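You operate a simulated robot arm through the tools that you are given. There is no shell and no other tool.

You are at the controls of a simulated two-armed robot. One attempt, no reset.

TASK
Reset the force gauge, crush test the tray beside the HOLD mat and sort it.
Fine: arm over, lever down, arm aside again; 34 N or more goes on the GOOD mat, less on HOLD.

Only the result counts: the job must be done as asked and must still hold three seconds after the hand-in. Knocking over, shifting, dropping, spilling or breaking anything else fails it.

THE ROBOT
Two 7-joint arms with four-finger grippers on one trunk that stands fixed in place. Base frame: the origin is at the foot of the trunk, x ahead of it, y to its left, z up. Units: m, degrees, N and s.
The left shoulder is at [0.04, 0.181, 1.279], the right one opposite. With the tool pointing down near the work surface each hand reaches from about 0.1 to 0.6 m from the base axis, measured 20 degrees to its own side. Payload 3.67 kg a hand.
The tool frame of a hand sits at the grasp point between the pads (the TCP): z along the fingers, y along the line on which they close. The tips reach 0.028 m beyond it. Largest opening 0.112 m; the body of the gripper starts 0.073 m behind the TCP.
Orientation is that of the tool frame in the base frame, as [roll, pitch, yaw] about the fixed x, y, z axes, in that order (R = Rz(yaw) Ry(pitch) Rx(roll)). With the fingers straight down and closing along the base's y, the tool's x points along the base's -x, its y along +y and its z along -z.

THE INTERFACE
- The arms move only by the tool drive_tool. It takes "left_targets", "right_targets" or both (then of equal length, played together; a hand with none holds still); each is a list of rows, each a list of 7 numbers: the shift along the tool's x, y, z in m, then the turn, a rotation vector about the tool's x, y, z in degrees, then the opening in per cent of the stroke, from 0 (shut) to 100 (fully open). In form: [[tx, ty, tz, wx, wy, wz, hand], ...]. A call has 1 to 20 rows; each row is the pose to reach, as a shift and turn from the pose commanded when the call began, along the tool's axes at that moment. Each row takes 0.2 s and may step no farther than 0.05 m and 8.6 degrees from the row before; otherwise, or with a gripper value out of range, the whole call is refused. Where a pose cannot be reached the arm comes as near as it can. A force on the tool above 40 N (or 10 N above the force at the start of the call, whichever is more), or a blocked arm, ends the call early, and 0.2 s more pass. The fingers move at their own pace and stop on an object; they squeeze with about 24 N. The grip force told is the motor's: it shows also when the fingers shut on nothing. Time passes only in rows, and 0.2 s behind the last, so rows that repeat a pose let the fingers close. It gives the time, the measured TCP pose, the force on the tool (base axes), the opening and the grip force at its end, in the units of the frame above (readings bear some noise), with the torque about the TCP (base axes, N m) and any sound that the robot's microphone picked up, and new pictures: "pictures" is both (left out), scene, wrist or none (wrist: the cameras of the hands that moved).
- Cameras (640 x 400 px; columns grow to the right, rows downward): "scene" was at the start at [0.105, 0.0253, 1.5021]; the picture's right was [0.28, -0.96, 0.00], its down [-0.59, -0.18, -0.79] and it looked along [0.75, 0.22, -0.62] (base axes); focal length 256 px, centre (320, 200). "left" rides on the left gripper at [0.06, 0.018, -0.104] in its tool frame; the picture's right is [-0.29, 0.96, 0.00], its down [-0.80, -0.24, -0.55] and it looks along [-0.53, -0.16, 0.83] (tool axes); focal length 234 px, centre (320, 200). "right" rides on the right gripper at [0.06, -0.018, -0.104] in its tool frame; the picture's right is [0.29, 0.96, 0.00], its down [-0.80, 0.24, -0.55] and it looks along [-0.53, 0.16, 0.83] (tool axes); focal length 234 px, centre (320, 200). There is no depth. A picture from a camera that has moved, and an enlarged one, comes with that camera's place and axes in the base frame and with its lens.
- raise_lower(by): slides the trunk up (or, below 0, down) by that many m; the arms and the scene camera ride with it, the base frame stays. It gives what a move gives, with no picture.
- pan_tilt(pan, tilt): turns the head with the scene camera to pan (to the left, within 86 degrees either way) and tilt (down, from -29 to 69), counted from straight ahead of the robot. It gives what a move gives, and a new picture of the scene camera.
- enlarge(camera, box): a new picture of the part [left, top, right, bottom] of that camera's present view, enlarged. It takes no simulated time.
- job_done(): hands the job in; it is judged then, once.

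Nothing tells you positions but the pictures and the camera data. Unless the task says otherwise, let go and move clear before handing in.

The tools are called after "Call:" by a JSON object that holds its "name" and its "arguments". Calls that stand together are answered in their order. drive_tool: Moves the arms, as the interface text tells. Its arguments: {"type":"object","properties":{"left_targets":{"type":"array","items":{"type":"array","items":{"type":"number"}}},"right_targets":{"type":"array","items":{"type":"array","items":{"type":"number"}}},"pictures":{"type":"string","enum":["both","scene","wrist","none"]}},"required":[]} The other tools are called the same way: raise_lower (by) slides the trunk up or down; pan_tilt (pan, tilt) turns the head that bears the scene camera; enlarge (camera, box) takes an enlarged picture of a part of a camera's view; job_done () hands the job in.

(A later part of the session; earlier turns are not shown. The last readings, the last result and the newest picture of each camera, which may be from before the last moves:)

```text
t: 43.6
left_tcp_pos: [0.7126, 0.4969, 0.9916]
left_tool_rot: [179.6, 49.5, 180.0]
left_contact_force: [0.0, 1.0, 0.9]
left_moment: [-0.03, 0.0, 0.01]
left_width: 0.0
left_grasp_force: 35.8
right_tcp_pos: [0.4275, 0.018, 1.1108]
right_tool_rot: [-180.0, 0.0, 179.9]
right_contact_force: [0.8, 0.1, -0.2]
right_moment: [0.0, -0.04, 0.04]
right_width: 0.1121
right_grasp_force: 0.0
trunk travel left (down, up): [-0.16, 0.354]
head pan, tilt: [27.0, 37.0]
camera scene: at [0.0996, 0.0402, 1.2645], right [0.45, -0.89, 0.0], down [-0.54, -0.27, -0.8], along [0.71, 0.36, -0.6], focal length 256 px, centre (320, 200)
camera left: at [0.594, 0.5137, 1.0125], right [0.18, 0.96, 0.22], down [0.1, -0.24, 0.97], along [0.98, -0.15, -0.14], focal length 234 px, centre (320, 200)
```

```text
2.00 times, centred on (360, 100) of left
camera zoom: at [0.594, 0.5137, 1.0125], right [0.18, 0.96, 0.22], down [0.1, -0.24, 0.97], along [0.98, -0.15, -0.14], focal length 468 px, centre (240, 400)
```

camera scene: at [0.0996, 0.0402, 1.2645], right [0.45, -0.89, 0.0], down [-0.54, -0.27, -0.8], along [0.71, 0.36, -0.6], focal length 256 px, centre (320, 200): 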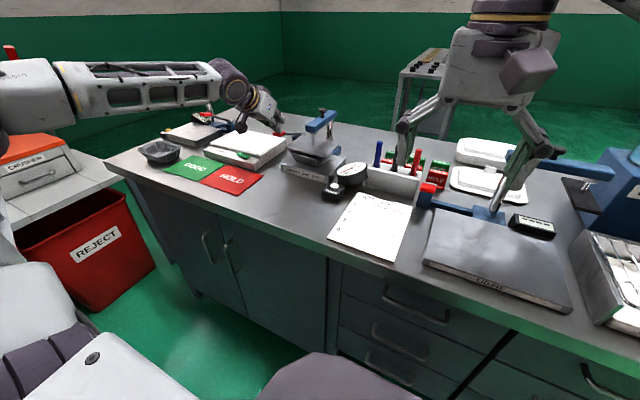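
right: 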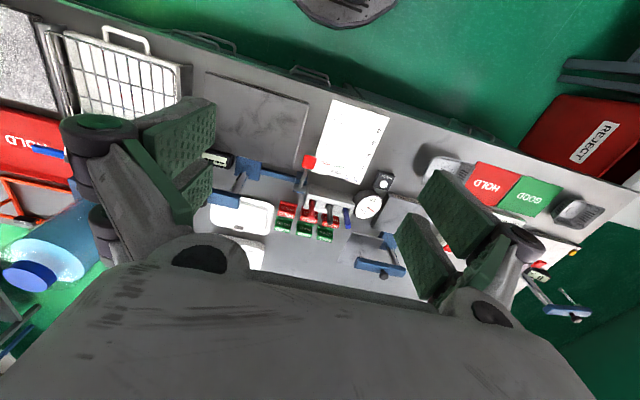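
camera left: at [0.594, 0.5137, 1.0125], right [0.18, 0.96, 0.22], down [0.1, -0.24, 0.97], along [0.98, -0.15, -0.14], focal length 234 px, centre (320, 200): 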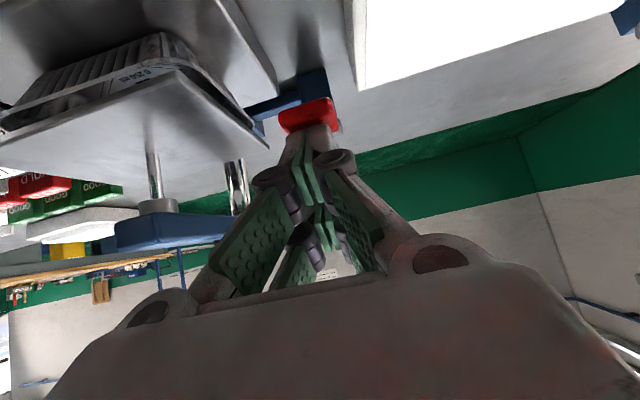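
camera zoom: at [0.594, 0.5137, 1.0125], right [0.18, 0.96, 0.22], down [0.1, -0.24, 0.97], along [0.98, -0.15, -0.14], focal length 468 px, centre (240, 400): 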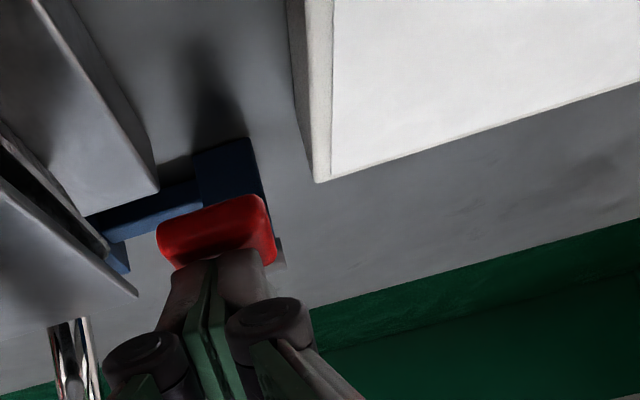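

The lever goes down easily and the platen is coming down onto the tray. I'll continue pressing in small steps.

Call:
{"name": "drive_tool", "arguments": {"left_targets": [[0.0104, 0, 0.0063, 0, 0, 0, 0], [0.0202, 0, 0.0133, 0, 0, 0, 0], [0.0294, 0, 0.0211, 0, 0, 0, 0]], "pictures": "both"}}

Call:
{"name": "enlarge", "arguments": {"camera": "scene", "box": [245, 85, 375, 195]}}

Call:
{"name": "enlarge", "arguments": {"camera": "left", "box": [200, 0, 520, 200]}}

```text
t: 44.4
left_tcp_pos: [0.71, 0.4969, 0.9635]
left_tool_rot: [179.4, 50.3, 179.9]
left_contact_force: [-0.6, 5.7, 25.7]
left_moment: [0.2, -0.08, -0.05]
left_width: 0.006
left_grasp_force: 35.9
right_tcp_pos: [0.426, 0.0166, 1.1122]
right_tool_rot: [179.9, 0.1, 180.0]
right_contact_force: [0.1, 0.9, 0.1]
right_moment: [0.03, -0.03, 0.02]
right_width: 0.112
right_grasp_force: 0.0
trunk travel left (down, up): [-0.16, 0.354]
head pan, tilt: [27.0, 37.0]
camera scene: at [0.0971, 0.0391, 1.265], right [0.45, -0.89, 0.0], down [-0.53, -0.27, -0.8], along [0.71, 0.36, -0.6], focal length 256 px, centre (320, 200)
camera left: at [0.5908, 0.514, 0.9831], right [0.18, 0.96, 0.23], down [0.08, -0.25, 0.97], along [0.98, -0.15, -0.12], focal length 234 px, centre (320, 200)
```

scene: 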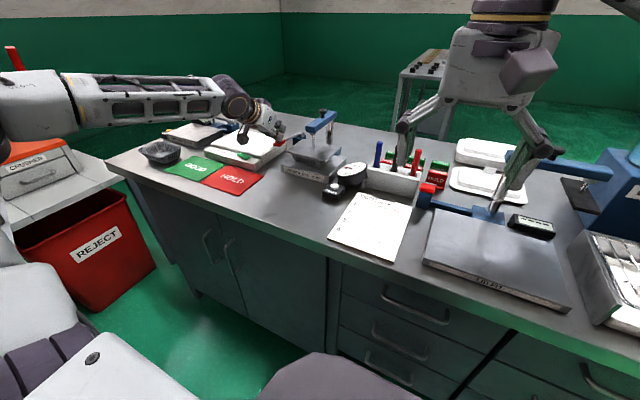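
left: 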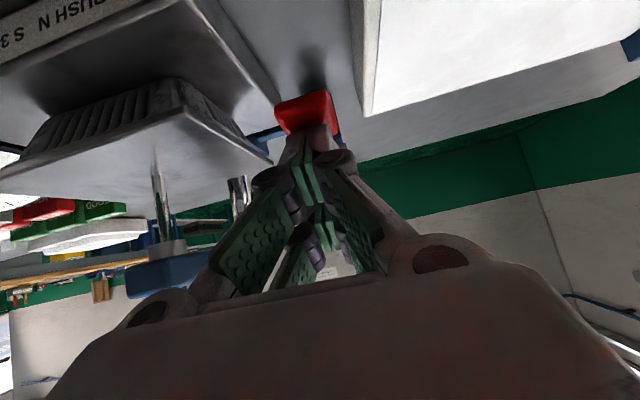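

```text
3.64 times, centred on (310, 140) of scene
camera zoom: at [0.0971, 0.0391, 1.265], right [0.45, -0.89, 0.0], down [-0.53, -0.27, -0.8], along [0.71, 0.36, -0.6], focal length 932 px, centre (356, 418)
```

zoom: 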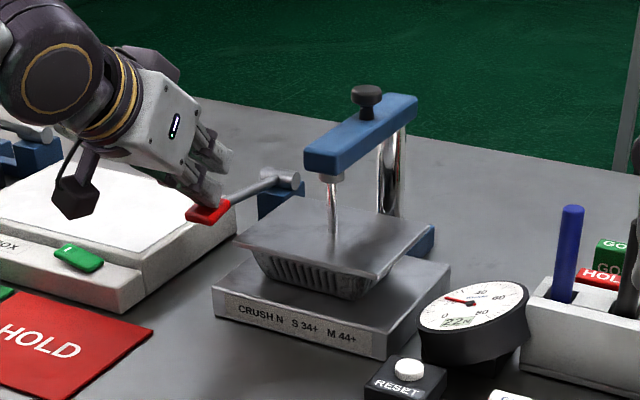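

```text
2.00 times, centred on (360, 100) of left
camera zoom: at [0.5908, 0.514, 0.9831], right [0.18, 0.96, 0.23], down [0.08, -0.25, 0.97], along [0.98, -0.15, -0.12], focal length 468 px, centre (240, 400)
```

zoom: 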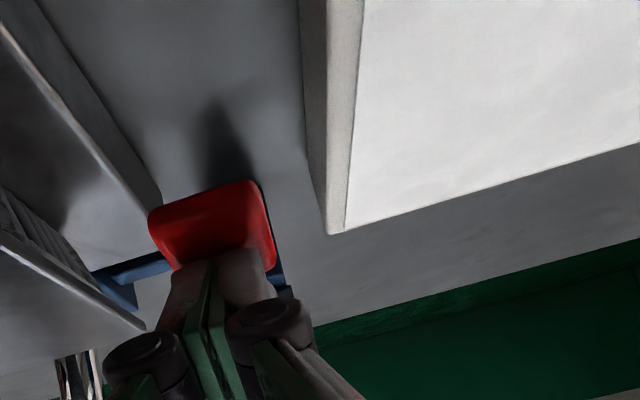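

The platen is on the tray, I feel about 26 N, and the gauge is moving. I'll read it closely.

Call:
{"name": "enlarge", "arguments": {"camera": "scene", "box": [325, 155, 375, 195]}}

Call:
{"name": "enlarge", "arguments": {"camera": "scene", "box": [255, 110, 355, 190]}}

```text
10.00 times, centred on (350, 175) of scene
camera zoom: at [0.0971, 0.0391, 1.265], right [0.45, -0.89, 0.0], down [-0.53, -0.27, -0.8], along [0.71, 0.36, -0.6], focal length 2562 px, centre (20, 450)
```

zoom: 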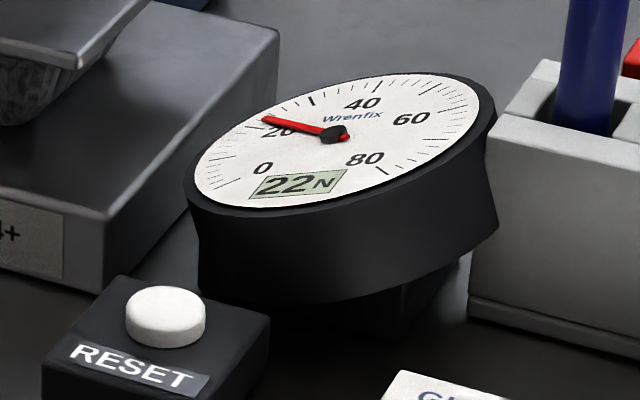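

```text
5.00 times, centred on (305, 150) of scene
camera zoom: at [0.0971, 0.0391, 1.265], right [0.45, -0.89, 0.0], down [-0.53, -0.27, -0.8], along [0.71, 0.36, -0.6], focal length 1281 px, centre (395, 450)
```

zoom: 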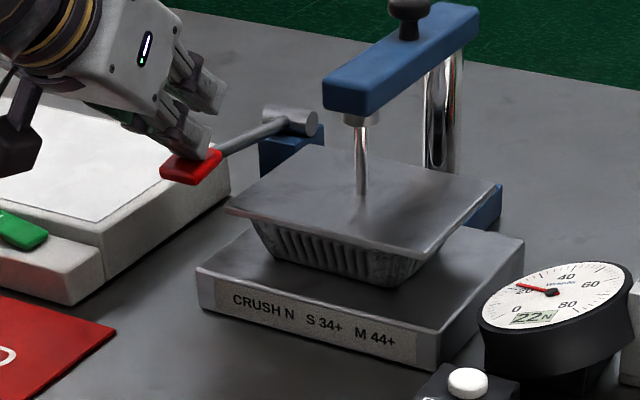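

It reads 22 N while the lever may not be fully down yet. I'll press on gently until it reaches its end.

Call:
{"name": "drive_tool", "arguments": {"left_targets": [[0.0038, 0, 0.0033, 0, 0, 0, 0], [0.0076, 0, 0.0065, 0, 0, 0, 0], [0.0076, 0, 0.0065, 0, 0, 0, 0]], "pictures": "scene"}}

Call:
{"name": "enlarge", "arguments": {"camera": "scene", "box": [325, 155, 375, 195]}}

Call:
{"name": "enlarge", "arguments": {"camera": "scene", "box": [255, 110, 355, 190]}}

```text
t: 44.8
left_tcp_pos: [0.7098, 0.4971, 0.9644]
left_tool_rot: [179.6, 50.8, -180.0]
left_contact_force: [-9.2, 0.1, 16.5]
left_moment: [0.04, 0.28, 0.01]
left_width: 0.0061
left_grasp_force: 35.9
right_tcp_pos: [0.4262, 0.0159, 1.1116]
right_tool_rot: [179.8, 0.0, 180.0]
right_contact_force: [-0.2, 0.0, 0.6]
right_moment: [-0.02, 0.02, 0.03]
right_width: 0.1119
right_grasp_force: 0.1
trunk travel left (down, up): [-0.16, 0.354]
head pan, tilt: [27.0, 37.0]
stopped in row 2 (left hand): the force on the tool passed its limit at 43 N (the readings are from after the stop); the commanded pose is now the measured one
camera scene: at [0.0971, 0.0394, 1.2646], right [0.45, -0.89, 0.0], down [-0.53, -0.27, -0.8], along [0.71, 0.36, -0.6], focal length 256 px, centre (320, 200)
```

scene: 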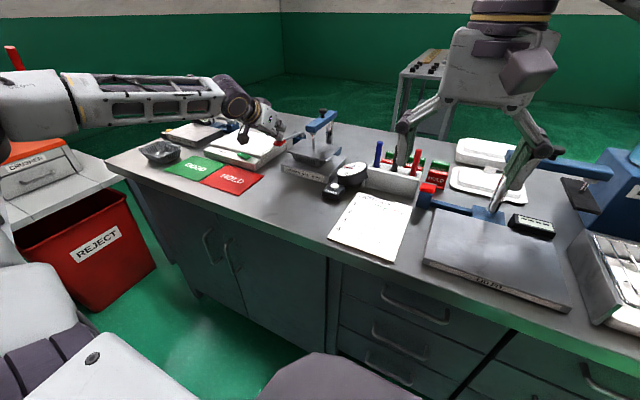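

```text
10.00 times, centred on (350, 175) of scene
camera zoom: at [0.0971, 0.0394, 1.2646], right [0.45, -0.89, 0.0], down [-0.53, -0.27, -0.8], along [0.71, 0.36, -0.6], focal length 2562 px, centre (20, 450)
```

zoom: 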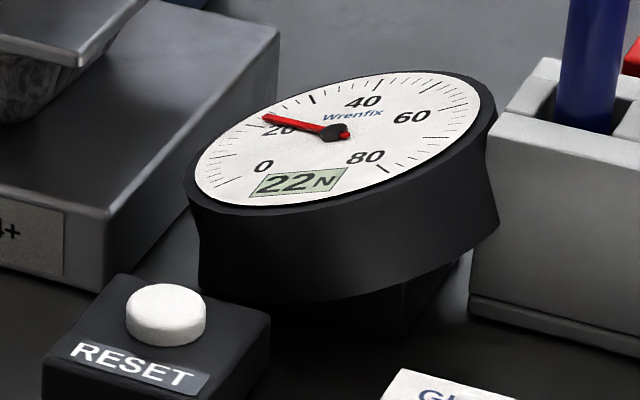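

```text
5.00 times, centred on (305, 150) of scene
camera zoom: at [0.0971, 0.0394, 1.2646], right [0.45, -0.89, 0.0], down [-0.53, -0.27, -0.8], along [0.71, 0.36, -0.6], focal length 1281 px, centre (395, 450)
```

zoom: 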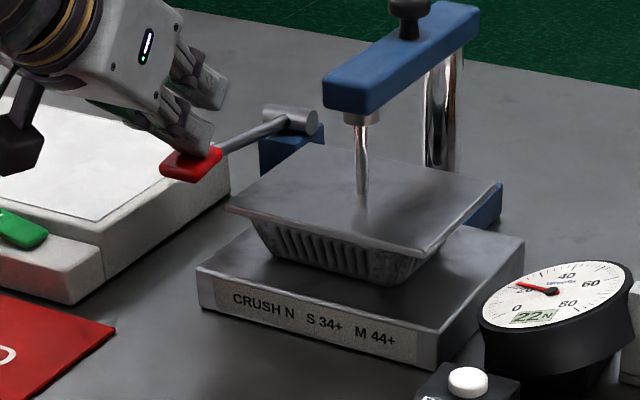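

The lever is at a hard stop (43 N with no further travel) and the gauge still shows 22 N. I'll hold it down for a second to see whether the reading settles elsewhere.

Call:
{"name": "drive_tool", "arguments": {"left_targets": [[0.003, 0, 0.0025, 0, 0, 0, 0], [0.006, 0, 0.005, 0, 0, 0, 0], [0.006, 0, 0.005, 0, 0, 0, 0], [0.006, 0, 0.005, 0, 0, 0, 0], [0.006, 0, 0.005, 0, 0, 0, 0]], "pictures": "both"}}

Call:
{"name": "enlarge", "arguments": {"camera": "scene", "box": [325, 155, 375, 195]}}

Call:
{"name": "enlarge", "arguments": {"camera": "left", "box": [0, 0, 360, 230]}}

```text
t: 45.5
left_tcp_pos: [0.7147, 0.497, 0.9641]
left_tool_rot: [179.4, 51.8, 179.9]
left_contact_force: [-9.7, 0.0, 20.4]
left_moment: [-0.04, 0.28, 0.01]
left_width: 0.0059
left_grasp_force: 35.7
right_tcp_pos: [0.4259, 0.0162, 1.1115]
right_tool_rot: [179.9, 0.1, 179.9]
right_contact_force: [0.2, 1.2, -0.5]
right_moment: [0.0, 0.06, -0.02]
right_width: 0.112
right_grasp_force: 0.0
trunk travel left (down, up): [-0.16, 0.354]
head pan, tilt: [27.0, 37.0]
stopped in row 3 (left hand): the force on the tool passed its limit at 41 N (the readings are from after the stop); the commanded pose is now the measured one
camera scene: at [0.0974, 0.0392, 1.2646], right [0.45, -0.89, 0.0], down [-0.53, -0.27, -0.8], along [0.71, 0.36, -0.6], focal length 256 px, centre (320, 200)
camera left: at [0.5951, 0.5135, 0.9817], right [0.17, 0.96, 0.23], down [0.06, -0.25, 0.97], along [0.98, -0.16, -0.1], focal length 234 px, centre (320, 200)
```

scene: 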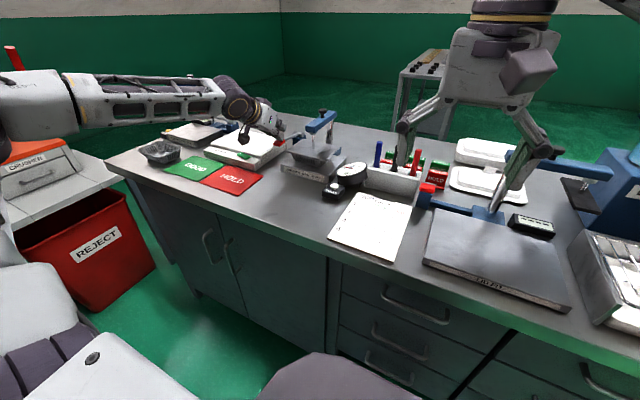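
left: 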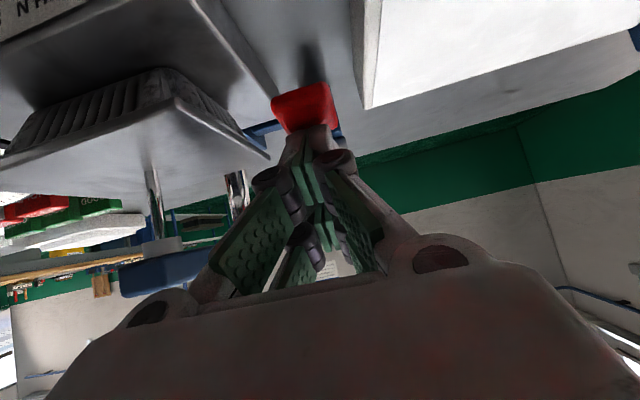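

```text
10.00 times, centred on (350, 175) of scene
camera zoom: at [0.0974, 0.0392, 1.2646], right [0.45, -0.89, 0.0], down [-0.53, -0.27, -0.8], along [0.71, 0.36, -0.6], focal length 2562 px, centre (20, 450)
```

zoom: 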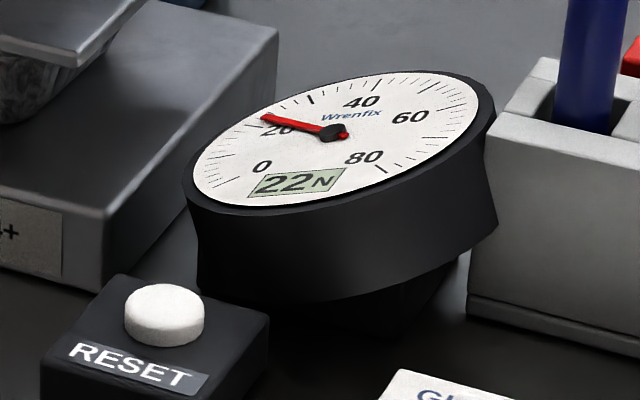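

```text
1.74 times, centred on (180, 115) of left
camera zoom: at [0.5951, 0.5135, 0.9817], right [0.17, 0.96, 0.23], down [0.06, -0.25, 0.97], along [0.98, -0.16, -0.1], focal length 407 px, centre (564, 348)
```

zoom: 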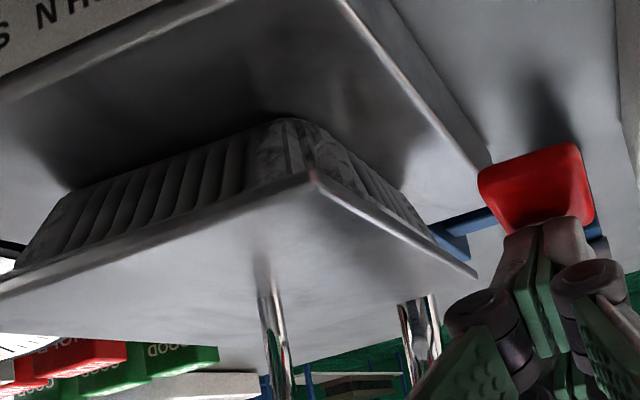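

The reading is steady at 22 N with the lever hard against its stop, so the result is 22 N, below 34. I'll let the lever rise by lifting gently, then check that the reading holds.

Call:
{"name": "drive_tool", "arguments": {"left_targets": [[-0.0079, 0, -0.0062, 0, 0, 0, 0], [-0.0236, 0, -0.0185, 0, 0, 0, 0], [-0.0393, 0, -0.0309, 0, 0, 0, 0], [-0.059, 0, -0.0464, 0, 0, 0, 0], [-0.0865, 0, -0.068, 0, 0, 0, 0]], "pictures": "both"}}

Call:
{"name": "enlarge", "arguments": {"camera": "scene", "box": [245, 85, 375, 195]}}

Call:
{"name": "enlarge", "arguments": {"camera": "scene", "box": [325, 155, 375, 195]}}

```text
t: 46.7
left_tcp_pos: [0.714, 0.4982, 1.0689]
left_tool_rot: [179.4, 51.1, 179.9]
left_contact_force: [0.0, -1.1, 0.7]
left_moment: [0.05, -0.01, 0.02]
left_width: 0.0
left_grasp_force: 35.8
right_tcp_pos: [0.4271, 0.0176, 1.1117]
right_tool_rot: [179.9, 0.1, 179.8]
right_contact_force: [-0.4, -0.4, 0.4]
right_moment: [0.03, -0.04, 0.0]
right_width: 0.1119
right_grasp_force: 0.2
trunk travel left (down, up): [-0.16, 0.354]
head pan, tilt: [27.0, 37.0]
camera scene: at [0.0993, 0.0393, 1.2645], right [0.45, -0.89, 0.0], down [-0.54, -0.27, -0.8], along [0.71, 0.36, -0.6], focal length 256 px, centre (320, 200)
camera left: at [0.5957, 0.5144, 1.0878], right [0.18, 0.96, 0.23], down [0.07, -0.25, 0.97], along [0.98, -0.15, -0.11], focal length 234 px, centre (320, 200)
```

scene: 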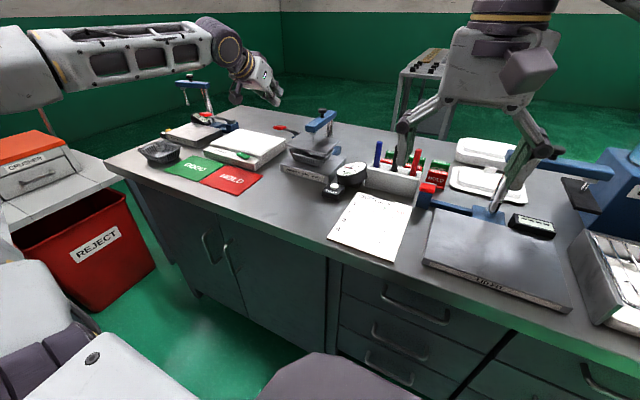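
left: 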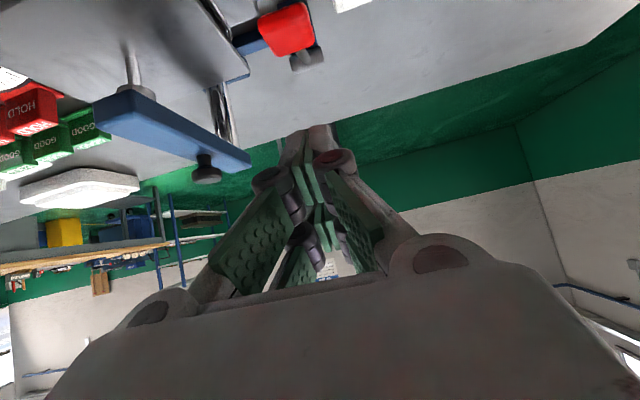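

```text
3.64 times, centred on (310, 140) of scene
camera zoom: at [0.0993, 0.0393, 1.2645], right [0.45, -0.89, 0.0], down [-0.54, -0.27, -0.8], along [0.71, 0.36, -0.6], focal length 932 px, centre (356, 418)
```

zoom: 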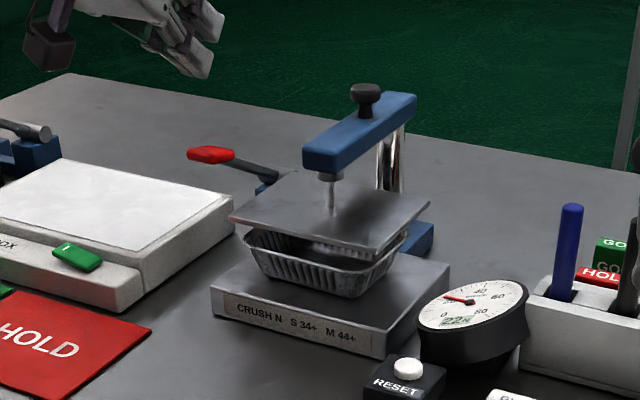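

```text
10.00 times, centred on (350, 175) of scene
camera zoom: at [0.0993, 0.0393, 1.2645], right [0.45, -0.89, 0.0], down [-0.54, -0.27, -0.8], along [0.71, 0.36, -0.6], focal length 2562 px, centre (20, 450)
```

zoom: 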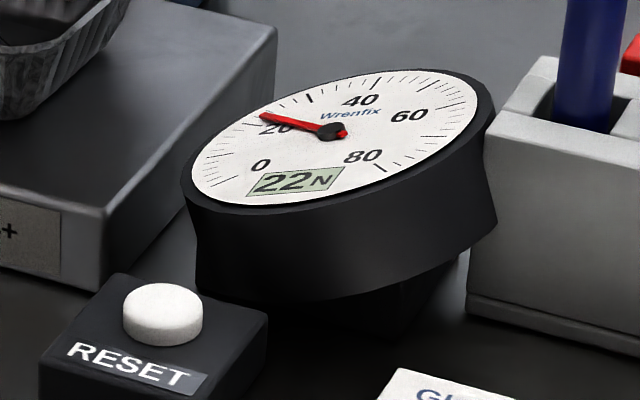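

The lever sprang back up, and the gauge holds 22 N, below 34, so this tray belongs on HOLD. Now I'll swing the arm aside again, starting from its left side with a smaller tilt.

Call:
{"name": "drive_tool", "arguments": {"left_targets": [[-0.0141, -0.0365, 0.0015, 0, 8.0, 0, 0], [-0.0282, -0.073, 0.003, 0, 16.1, 0, 0], [-0.0282, -0.073, 0.003, 0, 16.1, 0, 0]], "pictures": "both"}}

Call:
{"name": "enlarge", "arguments": {"camera": "scene", "box": [255, 65, 365, 175]}}

Call:
{"name": "enlarge", "arguments": {"camera": "left", "box": [160, 0, 440, 200]}}

```text
t: 47.5
left_tcp_pos: [0.7364, 0.4272, 1.0882]
left_tool_rot: [179.7, 35.0, -179.8]
left_contact_force: [-0.2, -0.2, 0.6]
left_moment: [0.0, 0.0, 0.0]
left_width: 0.0
left_grasp_force: 35.8
right_tcp_pos: [0.4271, 0.0178, 1.1106]
right_tool_rot: [-179.9, 0.1, 180.0]
right_contact_force: [-1.4, 0.3, -0.2]
right_moment: [-0.01, -0.02, -0.03]
right_width: 0.112
right_grasp_force: 0.1
trunk travel left (down, up): [-0.16, 0.354]
head pan, tilt: [27.0, 37.0]
camera scene: at [0.099, 0.0413, 1.2645], right [0.45, -0.89, 0.0], down [-0.54, -0.27, -0.8], along [0.71, 0.36, -0.6], focal length 256 px, centre (320, 200)
camera left: at [0.6267, 0.4433, 1.1384], right [0.23, 0.96, 0.17], down [0.34, -0.24, 0.91], along [0.91, -0.15, -0.38], focal length 234 px, centre (320, 200)
```

scene: 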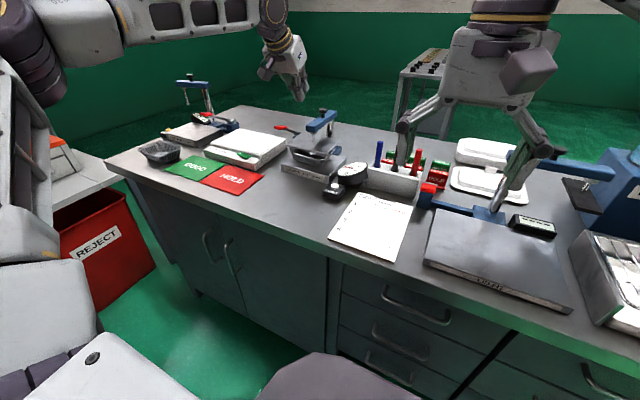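
left: 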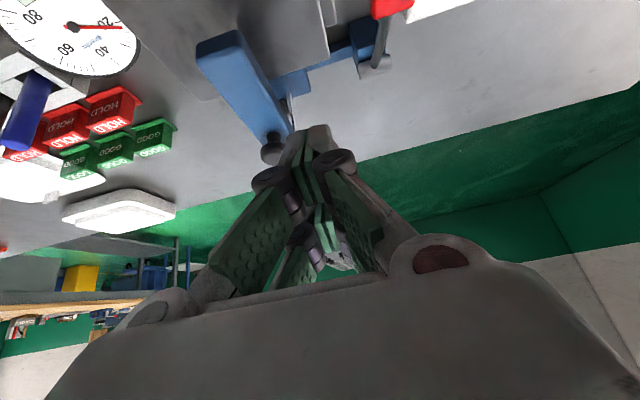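

```text
3.64 times, centred on (310, 120) of scene
camera zoom: at [0.099, 0.0413, 1.2645], right [0.45, -0.89, 0.0], down [-0.54, -0.27, -0.8], along [0.71, 0.36, -0.6], focal length 932 px, centre (356, 491)
```

zoom: 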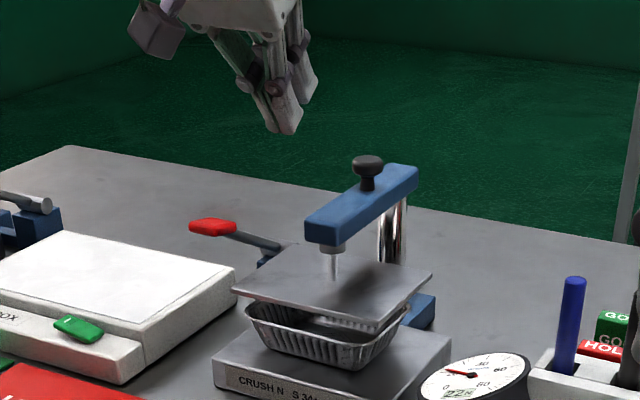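

```text
2.00 times, centred on (300, 100) of left
camera zoom: at [0.6267, 0.4433, 1.1384], right [0.23, 0.96, 0.17], down [0.34, -0.24, 0.91], along [0.91, -0.15, -0.38], focal length 468 px, centre (360, 400)
```

zoom: 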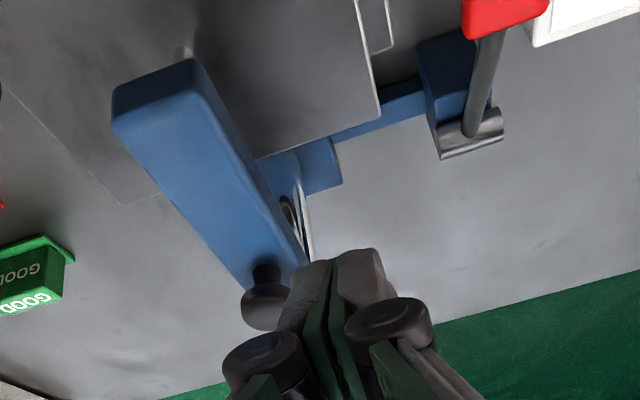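

The fingertips are to the left of the bar and above it. I'll descend beside it.

Call:
{"name": "drive_tool", "arguments": {"left_targets": [[0.0172, 0, 0.0246, 0, 0, 0, 0], [0.0344, 0, 0.0491, 0, 0, 0, 0], [0.0459, 0, 0.0655, 0, 0, 0, 0]], "pictures": "wrist"}}

Call:
{"name": "enlarge", "arguments": {"camera": "scene", "box": [265, 85, 365, 175]}}

Call:
{"name": "enlarge", "arguments": {"camera": "left", "box": [160, 0, 440, 200]}}

```text
t: 48.3
left_tcp_pos: [0.736, 0.427, 1.0088]
left_tool_rot: [179.7, 35.1, -179.9]
left_contact_force: [0.3, 0.6, 0.0]
left_moment: [0.02, 0.0, -0.04]
left_width: 0.0002
left_grasp_force: 36.4
right_tcp_pos: [0.4287, 0.0172, 1.1118]
right_tool_rot: [180.0, 0.1, 180.0]
right_contact_force: [-0.4, -0.1, -0.1]
right_moment: [0.0, -0.01, -0.02]
right_width: 0.112
right_grasp_force: 0.0
trunk travel left (down, up): [-0.16, 0.354]
head pan, tilt: [27.0, 37.0]
camera left: at [0.6273, 0.4426, 1.0584], right [0.23, 0.96, 0.17], down [0.33, -0.24, 0.91], along [0.91, -0.15, -0.38], focal length 234 px, centre (320, 200)
```

left: 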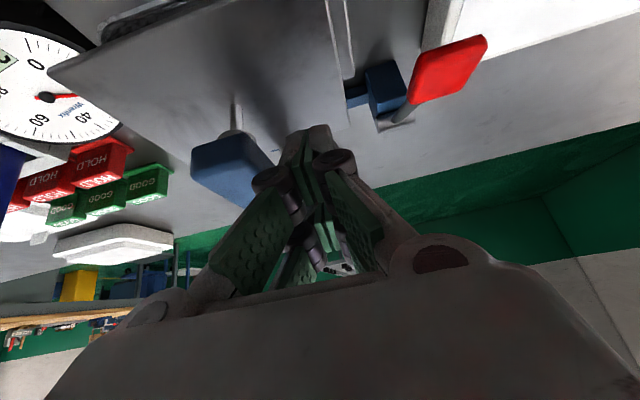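

```text
4.44 times, centred on (315, 130) of scene
camera zoom: at [0.1, 0.0402, 1.2644], right [0.45, -0.89, 0.0], down [-0.54, -0.27, -0.8], along [0.71, 0.36, -0.6], focal length 1139 px, centre (342, 511)
```

zoom: 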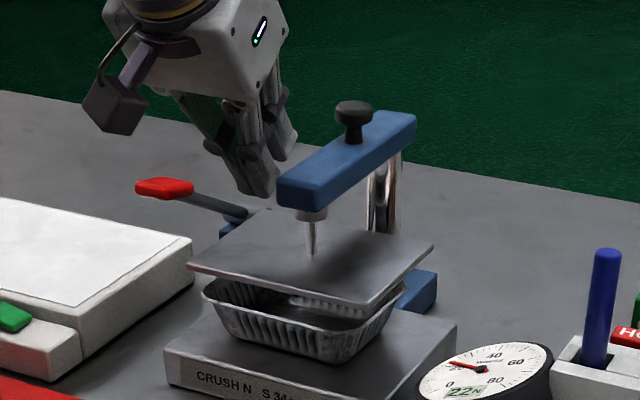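

```text
2.00 times, centred on (300, 100) of left
camera zoom: at [0.6273, 0.4426, 1.0584], right [0.23, 0.96, 0.17], down [0.33, -0.24, 0.91], along [0.91, -0.15, -0.38], focal length 468 px, centre (360, 400)
```

zoom: 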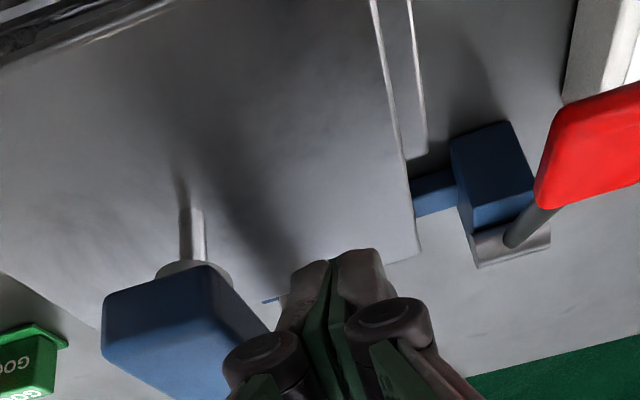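

The fingertips are beside the bar's left face. I'll push it to the right along the arc, first to about 45°.

Call:
{"name": "drive_tool", "arguments": {"left_targets": [[0.002, -0.019, -0.0014, 0, 0, 0, 0], [0.0022, -0.031, -0.0016, 0, 0, 0, 0], [0.0022, -0.0425, -0.0016, 0, 0, 0, 0], [-0.002, -0.0644, 0.0014, 0, 0, 0, 0], [-0.0106, -0.0842, 0.0075, 0, 0, 0, 0]], "pictures": "wrist"}}

Call:
{"name": "enlarge", "arguments": {"camera": "scene", "box": [265, 85, 385, 175]}}

```text
t: 49.5
left_tcp_pos: [0.7503, 0.3408, 1.0075]
left_tool_rot: [179.6, 35.0, -179.9]
left_contact_force: [0.1, -0.1, 1.2]
left_moment: [-0.02, -0.04, 0.02]
left_width: 0.0
left_grasp_force: 35.5
right_tcp_pos: [0.4282, 0.0155, 1.1121]
right_tool_rot: [179.9, 0.0, 179.9]
right_contact_force: [0.4, -1.0, -0.7]
right_moment: [-0.02, 0.02, 0.0]
right_width: 0.1118
right_grasp_force: 0.0
trunk travel left (down, up): [-0.16, 0.354]
head pan, tilt: [27.0, 37.0]
camera left: at [0.641, 0.357, 1.0587], right [0.23, 0.96, 0.17], down [0.33, -0.24, 0.91], along [0.91, -0.15, -0.38], focal length 234 px, centre (320, 200)
```

left: 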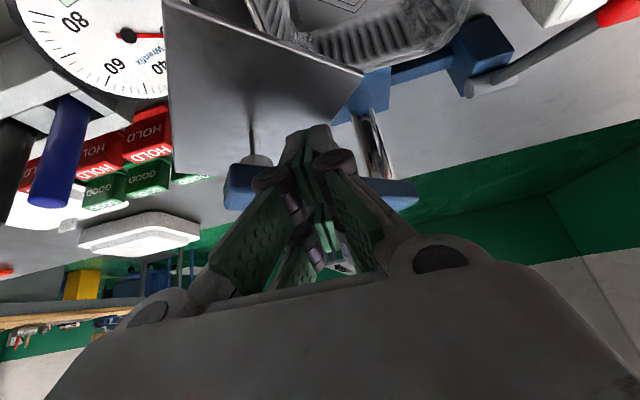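

```text
4.44 times, centred on (325, 130) of scene
camera zoom: at [0.0999, 0.0393, 1.2645], right [0.45, -0.89, 0.0], down [-0.54, -0.27, -0.8], along [0.71, 0.36, -0.6], focal length 1139 px, centre (298, 511)
```

zoom: 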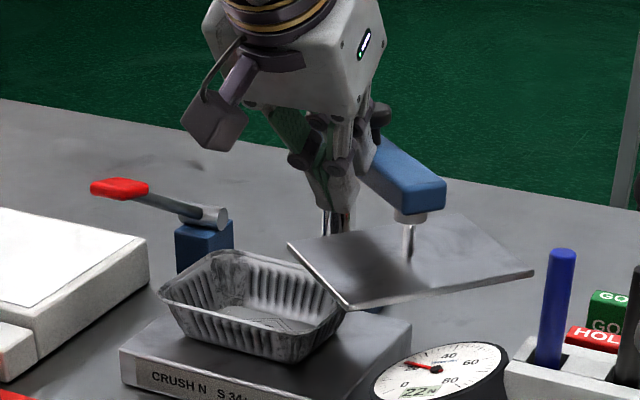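

The arm is swinging back freely. I'll push it on to its aside position.

Call:
{"name": "drive_tool", "arguments": {"left_targets": [[-0.0115, -0.0144, 0.0081, 0, 0, 0, 0], [-0.0272, -0.0263, 0.0191, 0, 0, 0, 0], [-0.0448, -0.0328, 0.0314, 0, 0, 0, 0]], "pictures": "wrist"}}

Call:
{"name": "enlarge", "arguments": {"camera": "scene", "box": [275, 75, 395, 175]}}

Call:
{"name": "enlarge", "arguments": {"camera": "left", "box": [160, 0, 480, 230]}}

```text
t: 50.3
left_tcp_pos: [0.801, 0.3083, 1.0093]
left_tool_rot: [179.6, 35.2, -179.8]
left_contact_force: [-14.3, 2.7, 8.6]
left_moment: [0.01, -0.09, 0.05]
left_width: 0.0062
left_grasp_force: 35.3
right_tcp_pos: [0.4259, 0.0173, 1.1132]
right_tool_rot: [-179.9, 0.1, -180.0]
right_contact_force: [0.7, 0.7, 0.8]
right_moment: [-0.01, -0.01, 0.01]
right_width: 0.112
right_grasp_force: 0.0
trunk travel left (down, up): [-0.16, 0.354]
head pan, tilt: [27.0, 37.0]
camera left: at [0.6926, 0.3243, 1.0596], right [0.23, 0.96, 0.17], down [0.33, -0.24, 0.91], along [0.91, -0.15, -0.38], focal length 234 px, centre (320, 200)
```

left: 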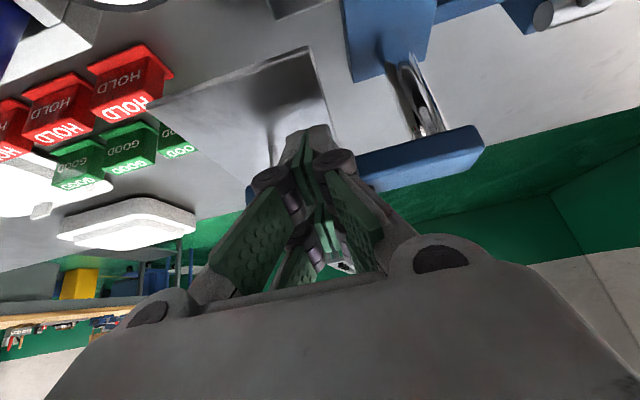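

```text
4.00 times, centred on (335, 125) of scene
camera zoom: at [0.0964, 0.04, 1.2648], right [0.45, -0.89, 0.0], down [-0.53, -0.27, -0.8], along [0.71, 0.36, -0.6], focal length 1025 px, centre (260, 500)
```

zoom: 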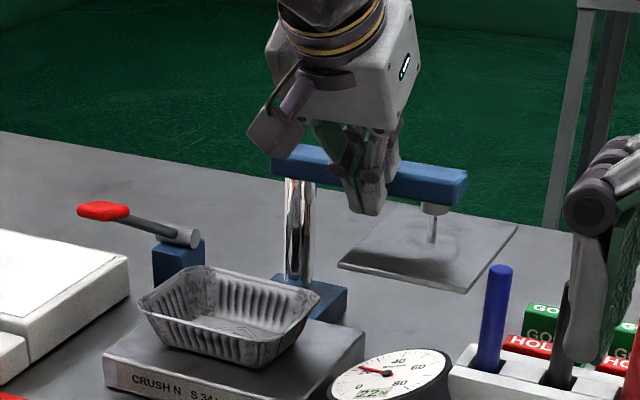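

```text
1.74 times, centred on (320, 115) of left
camera zoom: at [0.6926, 0.3243, 1.0596], right [0.23, 0.96, 0.17], down [0.33, -0.24, 0.91], along [0.91, -0.15, -0.38], focal length 407 px, centre (320, 348)
```

zoom: 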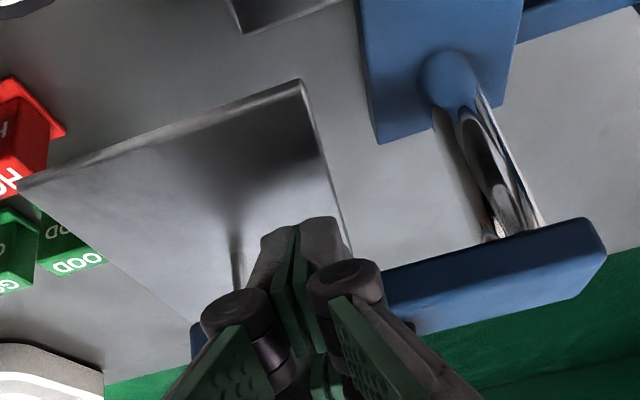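

The arm is back against its aside stop. I'll retreat from it and lift clear.

Call:
{"name": "drive_tool", "arguments": {"left_targets": [[0.0082, 0, -0.0058, 0, 0, 0, 0], [0.0245, 0, -0.0173, 0, 0, 0, 0], [0.0015, 0, -0.05, 0, 0, 0, 0], [-0.0216, 0, -0.0826, 0, 0, 0, 0], [-0.0446, 0, -0.1153, 0, 0, 0, 0]], "pictures": "both"}}

Call:
{"name": "enlarge", "arguments": {"camera": "scene", "box": [265, 95, 385, 195]}}

Call:
{"name": "enlarge", "arguments": {"camera": "left", "box": [160, 0, 480, 230]}}

```text
t: 51.5
left_tcp_pos: [0.7734, 0.3072, 1.128]
left_tool_rot: [179.6, 35.0, -179.9]
left_contact_force: [-0.7, -0.9, -0.2]
left_moment: [0.0, 0.01, 0.02]
left_width: 0.0002
left_grasp_force: 35.3
right_tcp_pos: [0.4273, 0.0164, 1.1119]
right_tool_rot: [180.0, 0.1, 180.0]
right_contact_force: [-0.8, -0.2, -0.2]
right_moment: [0.02, 0.02, 0.03]
right_width: 0.1121
right_grasp_force: 0.1
trunk travel left (down, up): [-0.16, 0.354]
head pan, tilt: [27.0, 37.0]
camera scene: at [0.0992, 0.0393, 1.2645], right [0.45, -0.89, 0.0], down [-0.54, -0.27, -0.8], along [0.71, 0.36, -0.6], focal length 256 px, centre (320, 200)
camera left: at [0.6648, 0.3232, 1.1791], right [0.23, 0.96, 0.17], down [0.34, -0.24, 0.91], along [0.91, -0.15, -0.38], focal length 234 px, centre (320, 200)
```

scene: 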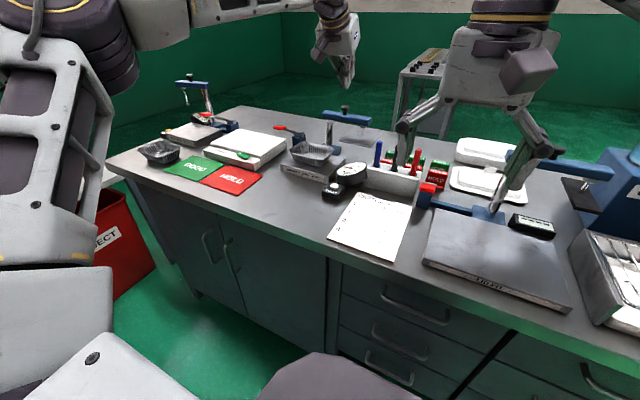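
left: 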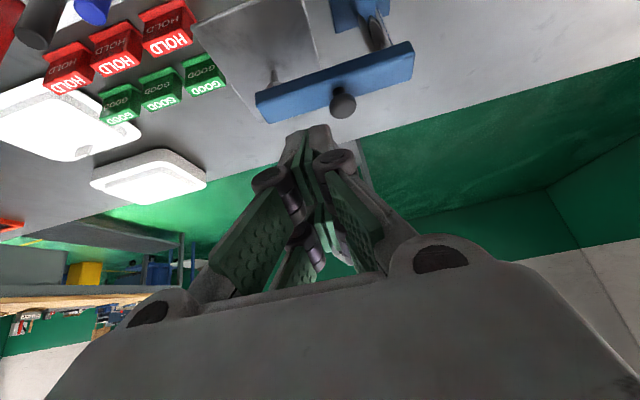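

```text
4.00 times, centred on (325, 145) of scene
camera zoom: at [0.0992, 0.0393, 1.2645], right [0.45, -0.89, 0.0], down [-0.54, -0.27, -0.8], along [0.71, 0.36, -0.6], focal length 1025 px, centre (300, 420)
```

zoom: 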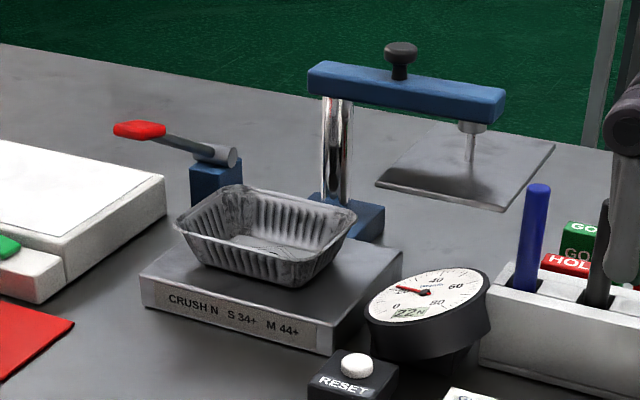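

```text
1.74 times, centred on (320, 115) of left
camera zoom: at [0.6648, 0.3232, 1.1791], right [0.23, 0.96, 0.17], down [0.34, -0.24, 0.91], along [0.91, -0.15, -0.38], focal length 407 px, centre (320, 348)
```

zoom: 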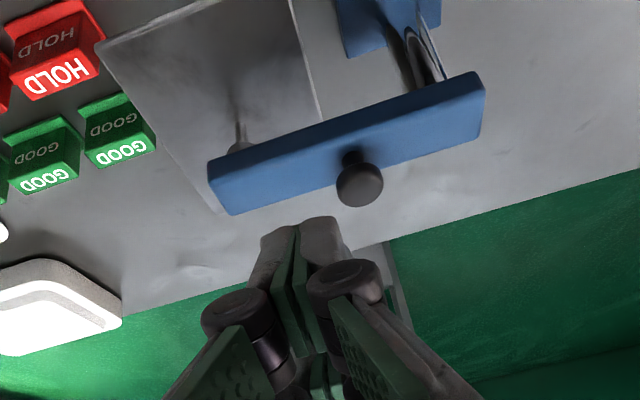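

The arm is aside, the lever is up, the gauge shows 22 N and the tray has not moved. Next I'll bring the hand back upright, then turn it for regrasping the near wall.

Call:
{"name": "drive_tool", "arguments": {"left_targets": [[0.0244, 0.009, -0.0244, 0, 7, 0, 0], [0.0488, 0.018, -0.0489, 0, 14, 0, 0], [0.0732, 0.027, -0.0733, 0, 21, 0, 0], [0.0976, 0.036, -0.0978, 0, 28, 0, 24], [0.122, 0.045, -0.1222, 0, 35, 0, 24]], "pictures": "none"}}

Call:
{"name": "drive_tool", "arguments": {"left_targets": [[0, 0, 0, 0, 0, 8.35, 24], [0, 0, 0, 0, 0, 16.7, 24], [0, 0, 0, 0, 0, 25.05, 24], [0, 0, 0, 0, 0, 33.4, 24], [0, 0, 0, 0, 0, 41.75, 24], [0, 0, 0, 0, 0, 50.1, 24], [0, 0, 0, 0, 0, 58.5, 24], [0, 0, 0, 0, 0, 66.8, 24], [0, 0, 0, 0, 0, 75.2, 24], [0, 0, 0, 0, 0, 83.5, 24], [0, 0, 0, 0, 0, 91.9, 24]], "pictures": "none"}}

```text
t: 52.7
left_tcp_pos: [0.6022, 0.3508, 1.1541]
left_tool_rot: [179.7, -0.1, -179.7]
left_contact_force: [-0.2, 0.0, -0.3]
left_moment: [-0.06, -0.02, -0.02]
left_width: 0.0267
left_grasp_force: 0.0
right_tcp_pos: [0.4287, 0.0169, 1.1111]
right_tool_rot: [-180.0, 0.1, 179.9]
right_contact_force: [0.5, -0.2, 0.1]
right_moment: [0.0, -0.02, -0.02]
right_width: 0.1117
right_grasp_force: 0.0
trunk travel left (down, up): [-0.16, 0.354]
head pan, tilt: [27.0, 37.0]
```

```text
t: 55.1
left_tcp_pos: [0.6048, 0.3519, 1.157]
left_tool_rot: [179.9, -0.3, 88.2]
left_contact_force: [-0.7, -0.6, 0.0]
left_moment: [0.0, 0.03, 0.0]
left_width: 0.0268
left_grasp_force: 0.1
right_tcp_pos: [0.4278, 0.0172, 1.1099]
right_tool_rot: [-179.9, 0.1, 179.9]
right_contact_force: [0.6, -0.5, 0.0]
right_moment: [-0.03, 0.01, 0.0]
right_width: 0.1122
right_grasp_force: 0.0
trunk travel left (down, up): [-0.16, 0.354]
head pan, tilt: [27.0, 37.0]
```

Upright and turned. I'll tilt 31° again and go back to the retreat point in front of the tray's near wall.

Call:
{"name": "drive_tool", "arguments": {"left_targets": [[0.0105, 0.0009, 0.0302, -7.75, 0, 0, 24], [0.021, 0.0018, 0.0605, -15.5, 0, 0, 24], [0.0316, 0.0028, 0.0907, -23.3, 0, 0, 24], [0.0421, 0.0037, 0.121, -31.0, 0, 0, 24], [0.0421, 0.0037, 0.121, -31.0, 0, 0, 24]], "pictures": "both"}}

Call:
{"name": "enlarge", "arguments": {"camera": "left", "box": [240, 0, 560, 220]}}

Call:
{"name": "enlarge", "arguments": {"camera": "scene", "box": [265, 95, 385, 195]}}

```text
t: 56.3
left_tcp_pos: [0.6095, 0.393, 1.0374]
left_tool_rot: [148.8, -0.3, 88.4]
left_contact_force: [0.9, -0.3, 0.9]
left_moment: [0.04, 0.03, -0.03]
left_width: 0.0268
left_grasp_force: 0.1
right_tcp_pos: [0.4294, 0.0166, 1.1104]
right_tool_rot: [179.9, -0.1, 179.9]
right_contact_force: [0.3, -0.1, 0.5]
right_moment: [0.02, 0.02, 0.0]
right_width: 0.1116
right_grasp_force: 0.0
trunk travel left (down, up): [-0.16, 0.354]
head pan, tilt: [27.0, 37.0]
camera scene: at [0.1, 0.0391, 1.2645], right [0.45, -0.89, 0.0], down [-0.54, -0.27, -0.8], along [0.71, 0.36, -0.6], focal length 256 px, centre (320, 200)
camera left: at [0.5717, 0.4528, 1.136], right [0.81, -0.31, 0.49], down [-0.51, -0.79, 0.34], along [0.28, -0.53, -0.8], focal length 234 px, centre (320, 200)
```

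scene: 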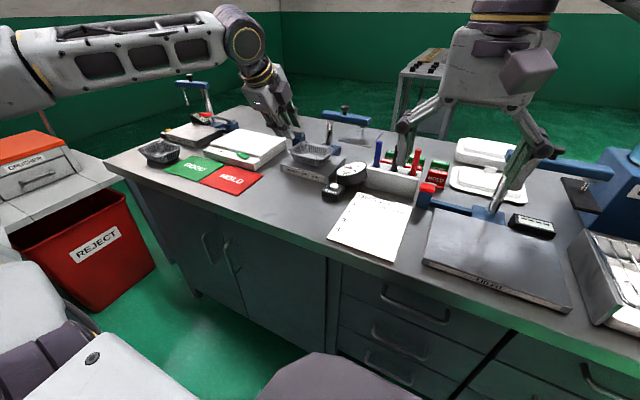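
left: 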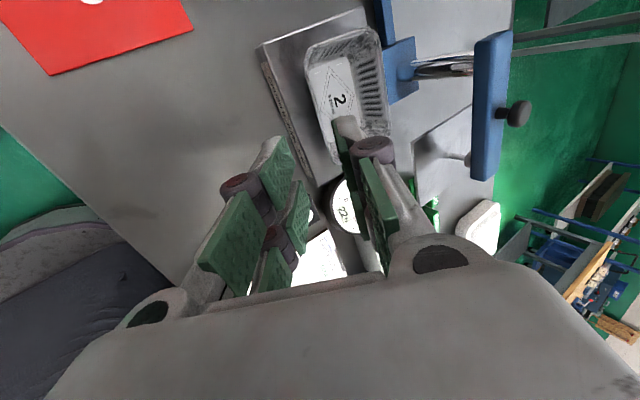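

```text
1.82 times, centred on (400, 110) of left
camera zoom: at [0.5717, 0.4528, 1.136], right [0.81, -0.31, 0.49], down [-0.51, -0.79, 0.34], along [0.28, -0.53, -0.8], focal length 426 px, centre (174, 364)
```

zoom: 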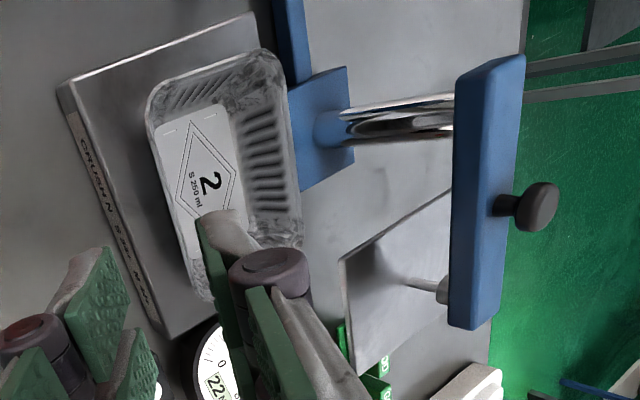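

```text
4.00 times, centred on (325, 145) of scene
camera zoom: at [0.1, 0.0391, 1.2645], right [0.45, -0.89, 0.0], down [-0.54, -0.27, -0.8], along [0.71, 0.36, -0.6], focal length 1025 px, centre (300, 420)
```

zoom: 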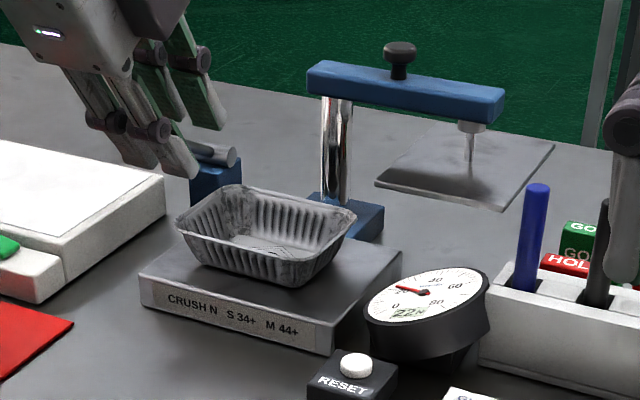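

The view matches the earlier retreat pose. I'll advance along the same line around the wall and check.

Call:
{"name": "drive_tool", "arguments": {"left_targets": [[0, 0, 0.04, 0, 0, 0, 24], [0, 0, 0.08, 0, 0, 0, 24], [0, 0, 0.11, 0, 0, 0, 24], [0, 0, 0.13, 0, 0, 0, 24]], "pictures": "wrist"}}

Call:
{"name": "enlarge", "arguments": {"camera": "left", "box": [240, 0, 560, 220]}}

Call:
{"name": "enlarge", "arguments": {"camera": "scene", "box": [275, 110, 365, 190]}}

```text
t: 57.3
left_tcp_pos: [0.6764, 0.3928, 0.925]
left_tool_rot: [148.9, -0.3, 88.4]
left_contact_force: [-0.5, 0.6, 1.0]
left_moment: [0.01, 0.03, 0.0]
left_width: 0.0271
left_grasp_force: 0.0
right_tcp_pos: [0.4288, 0.0156, 1.1111]
right_tool_rot: [179.9, 0.0, 179.9]
right_contact_force: [-0.5, 0.7, 0.5]
right_moment: [0.01, 0.03, 0.01]
right_width: 0.1118
right_grasp_force: 0.1
trunk travel left (down, up): [-0.16, 0.354]
head pan, tilt: [27.0, 37.0]
camera left: at [0.6398, 0.4527, 1.0232], right [0.81, -0.31, 0.49], down [-0.51, -0.79, 0.35], along [0.28, -0.53, -0.8], focal length 234 px, centre (320, 200)
```

left: 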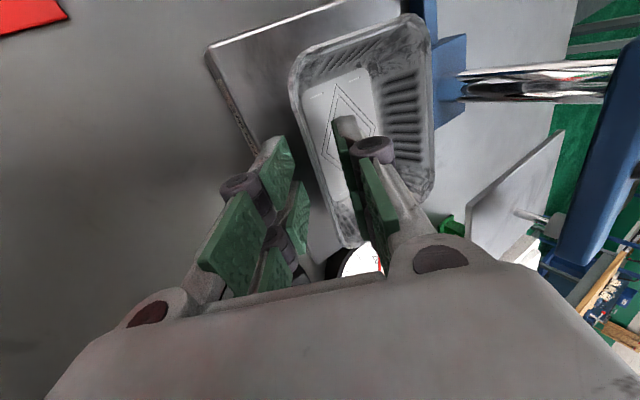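

```text
1.82 times, centred on (400, 110) of left
camera zoom: at [0.6398, 0.4527, 1.0232], right [0.81, -0.31, 0.49], down [-0.51, -0.79, 0.35], along [0.28, -0.53, -0.8], focal length 426 px, centre (174, 364)
```

zoom: 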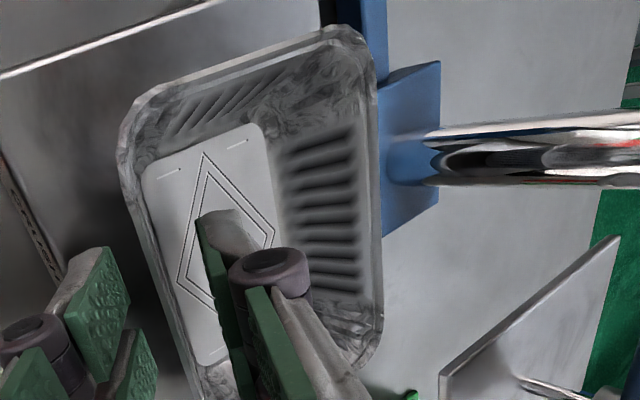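

```text
5.00 times, centred on (320, 150) of scene
camera zoom: at [0.1003, 0.04, 1.2644], right [0.45, -0.89, 0.0], down [-0.54, -0.27, -0.8], along [0.71, 0.36, -0.6], focal length 1281 px, centre (320, 450)
```

zoom: 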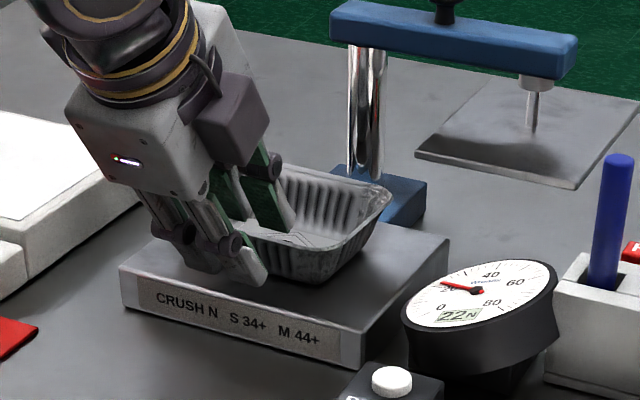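

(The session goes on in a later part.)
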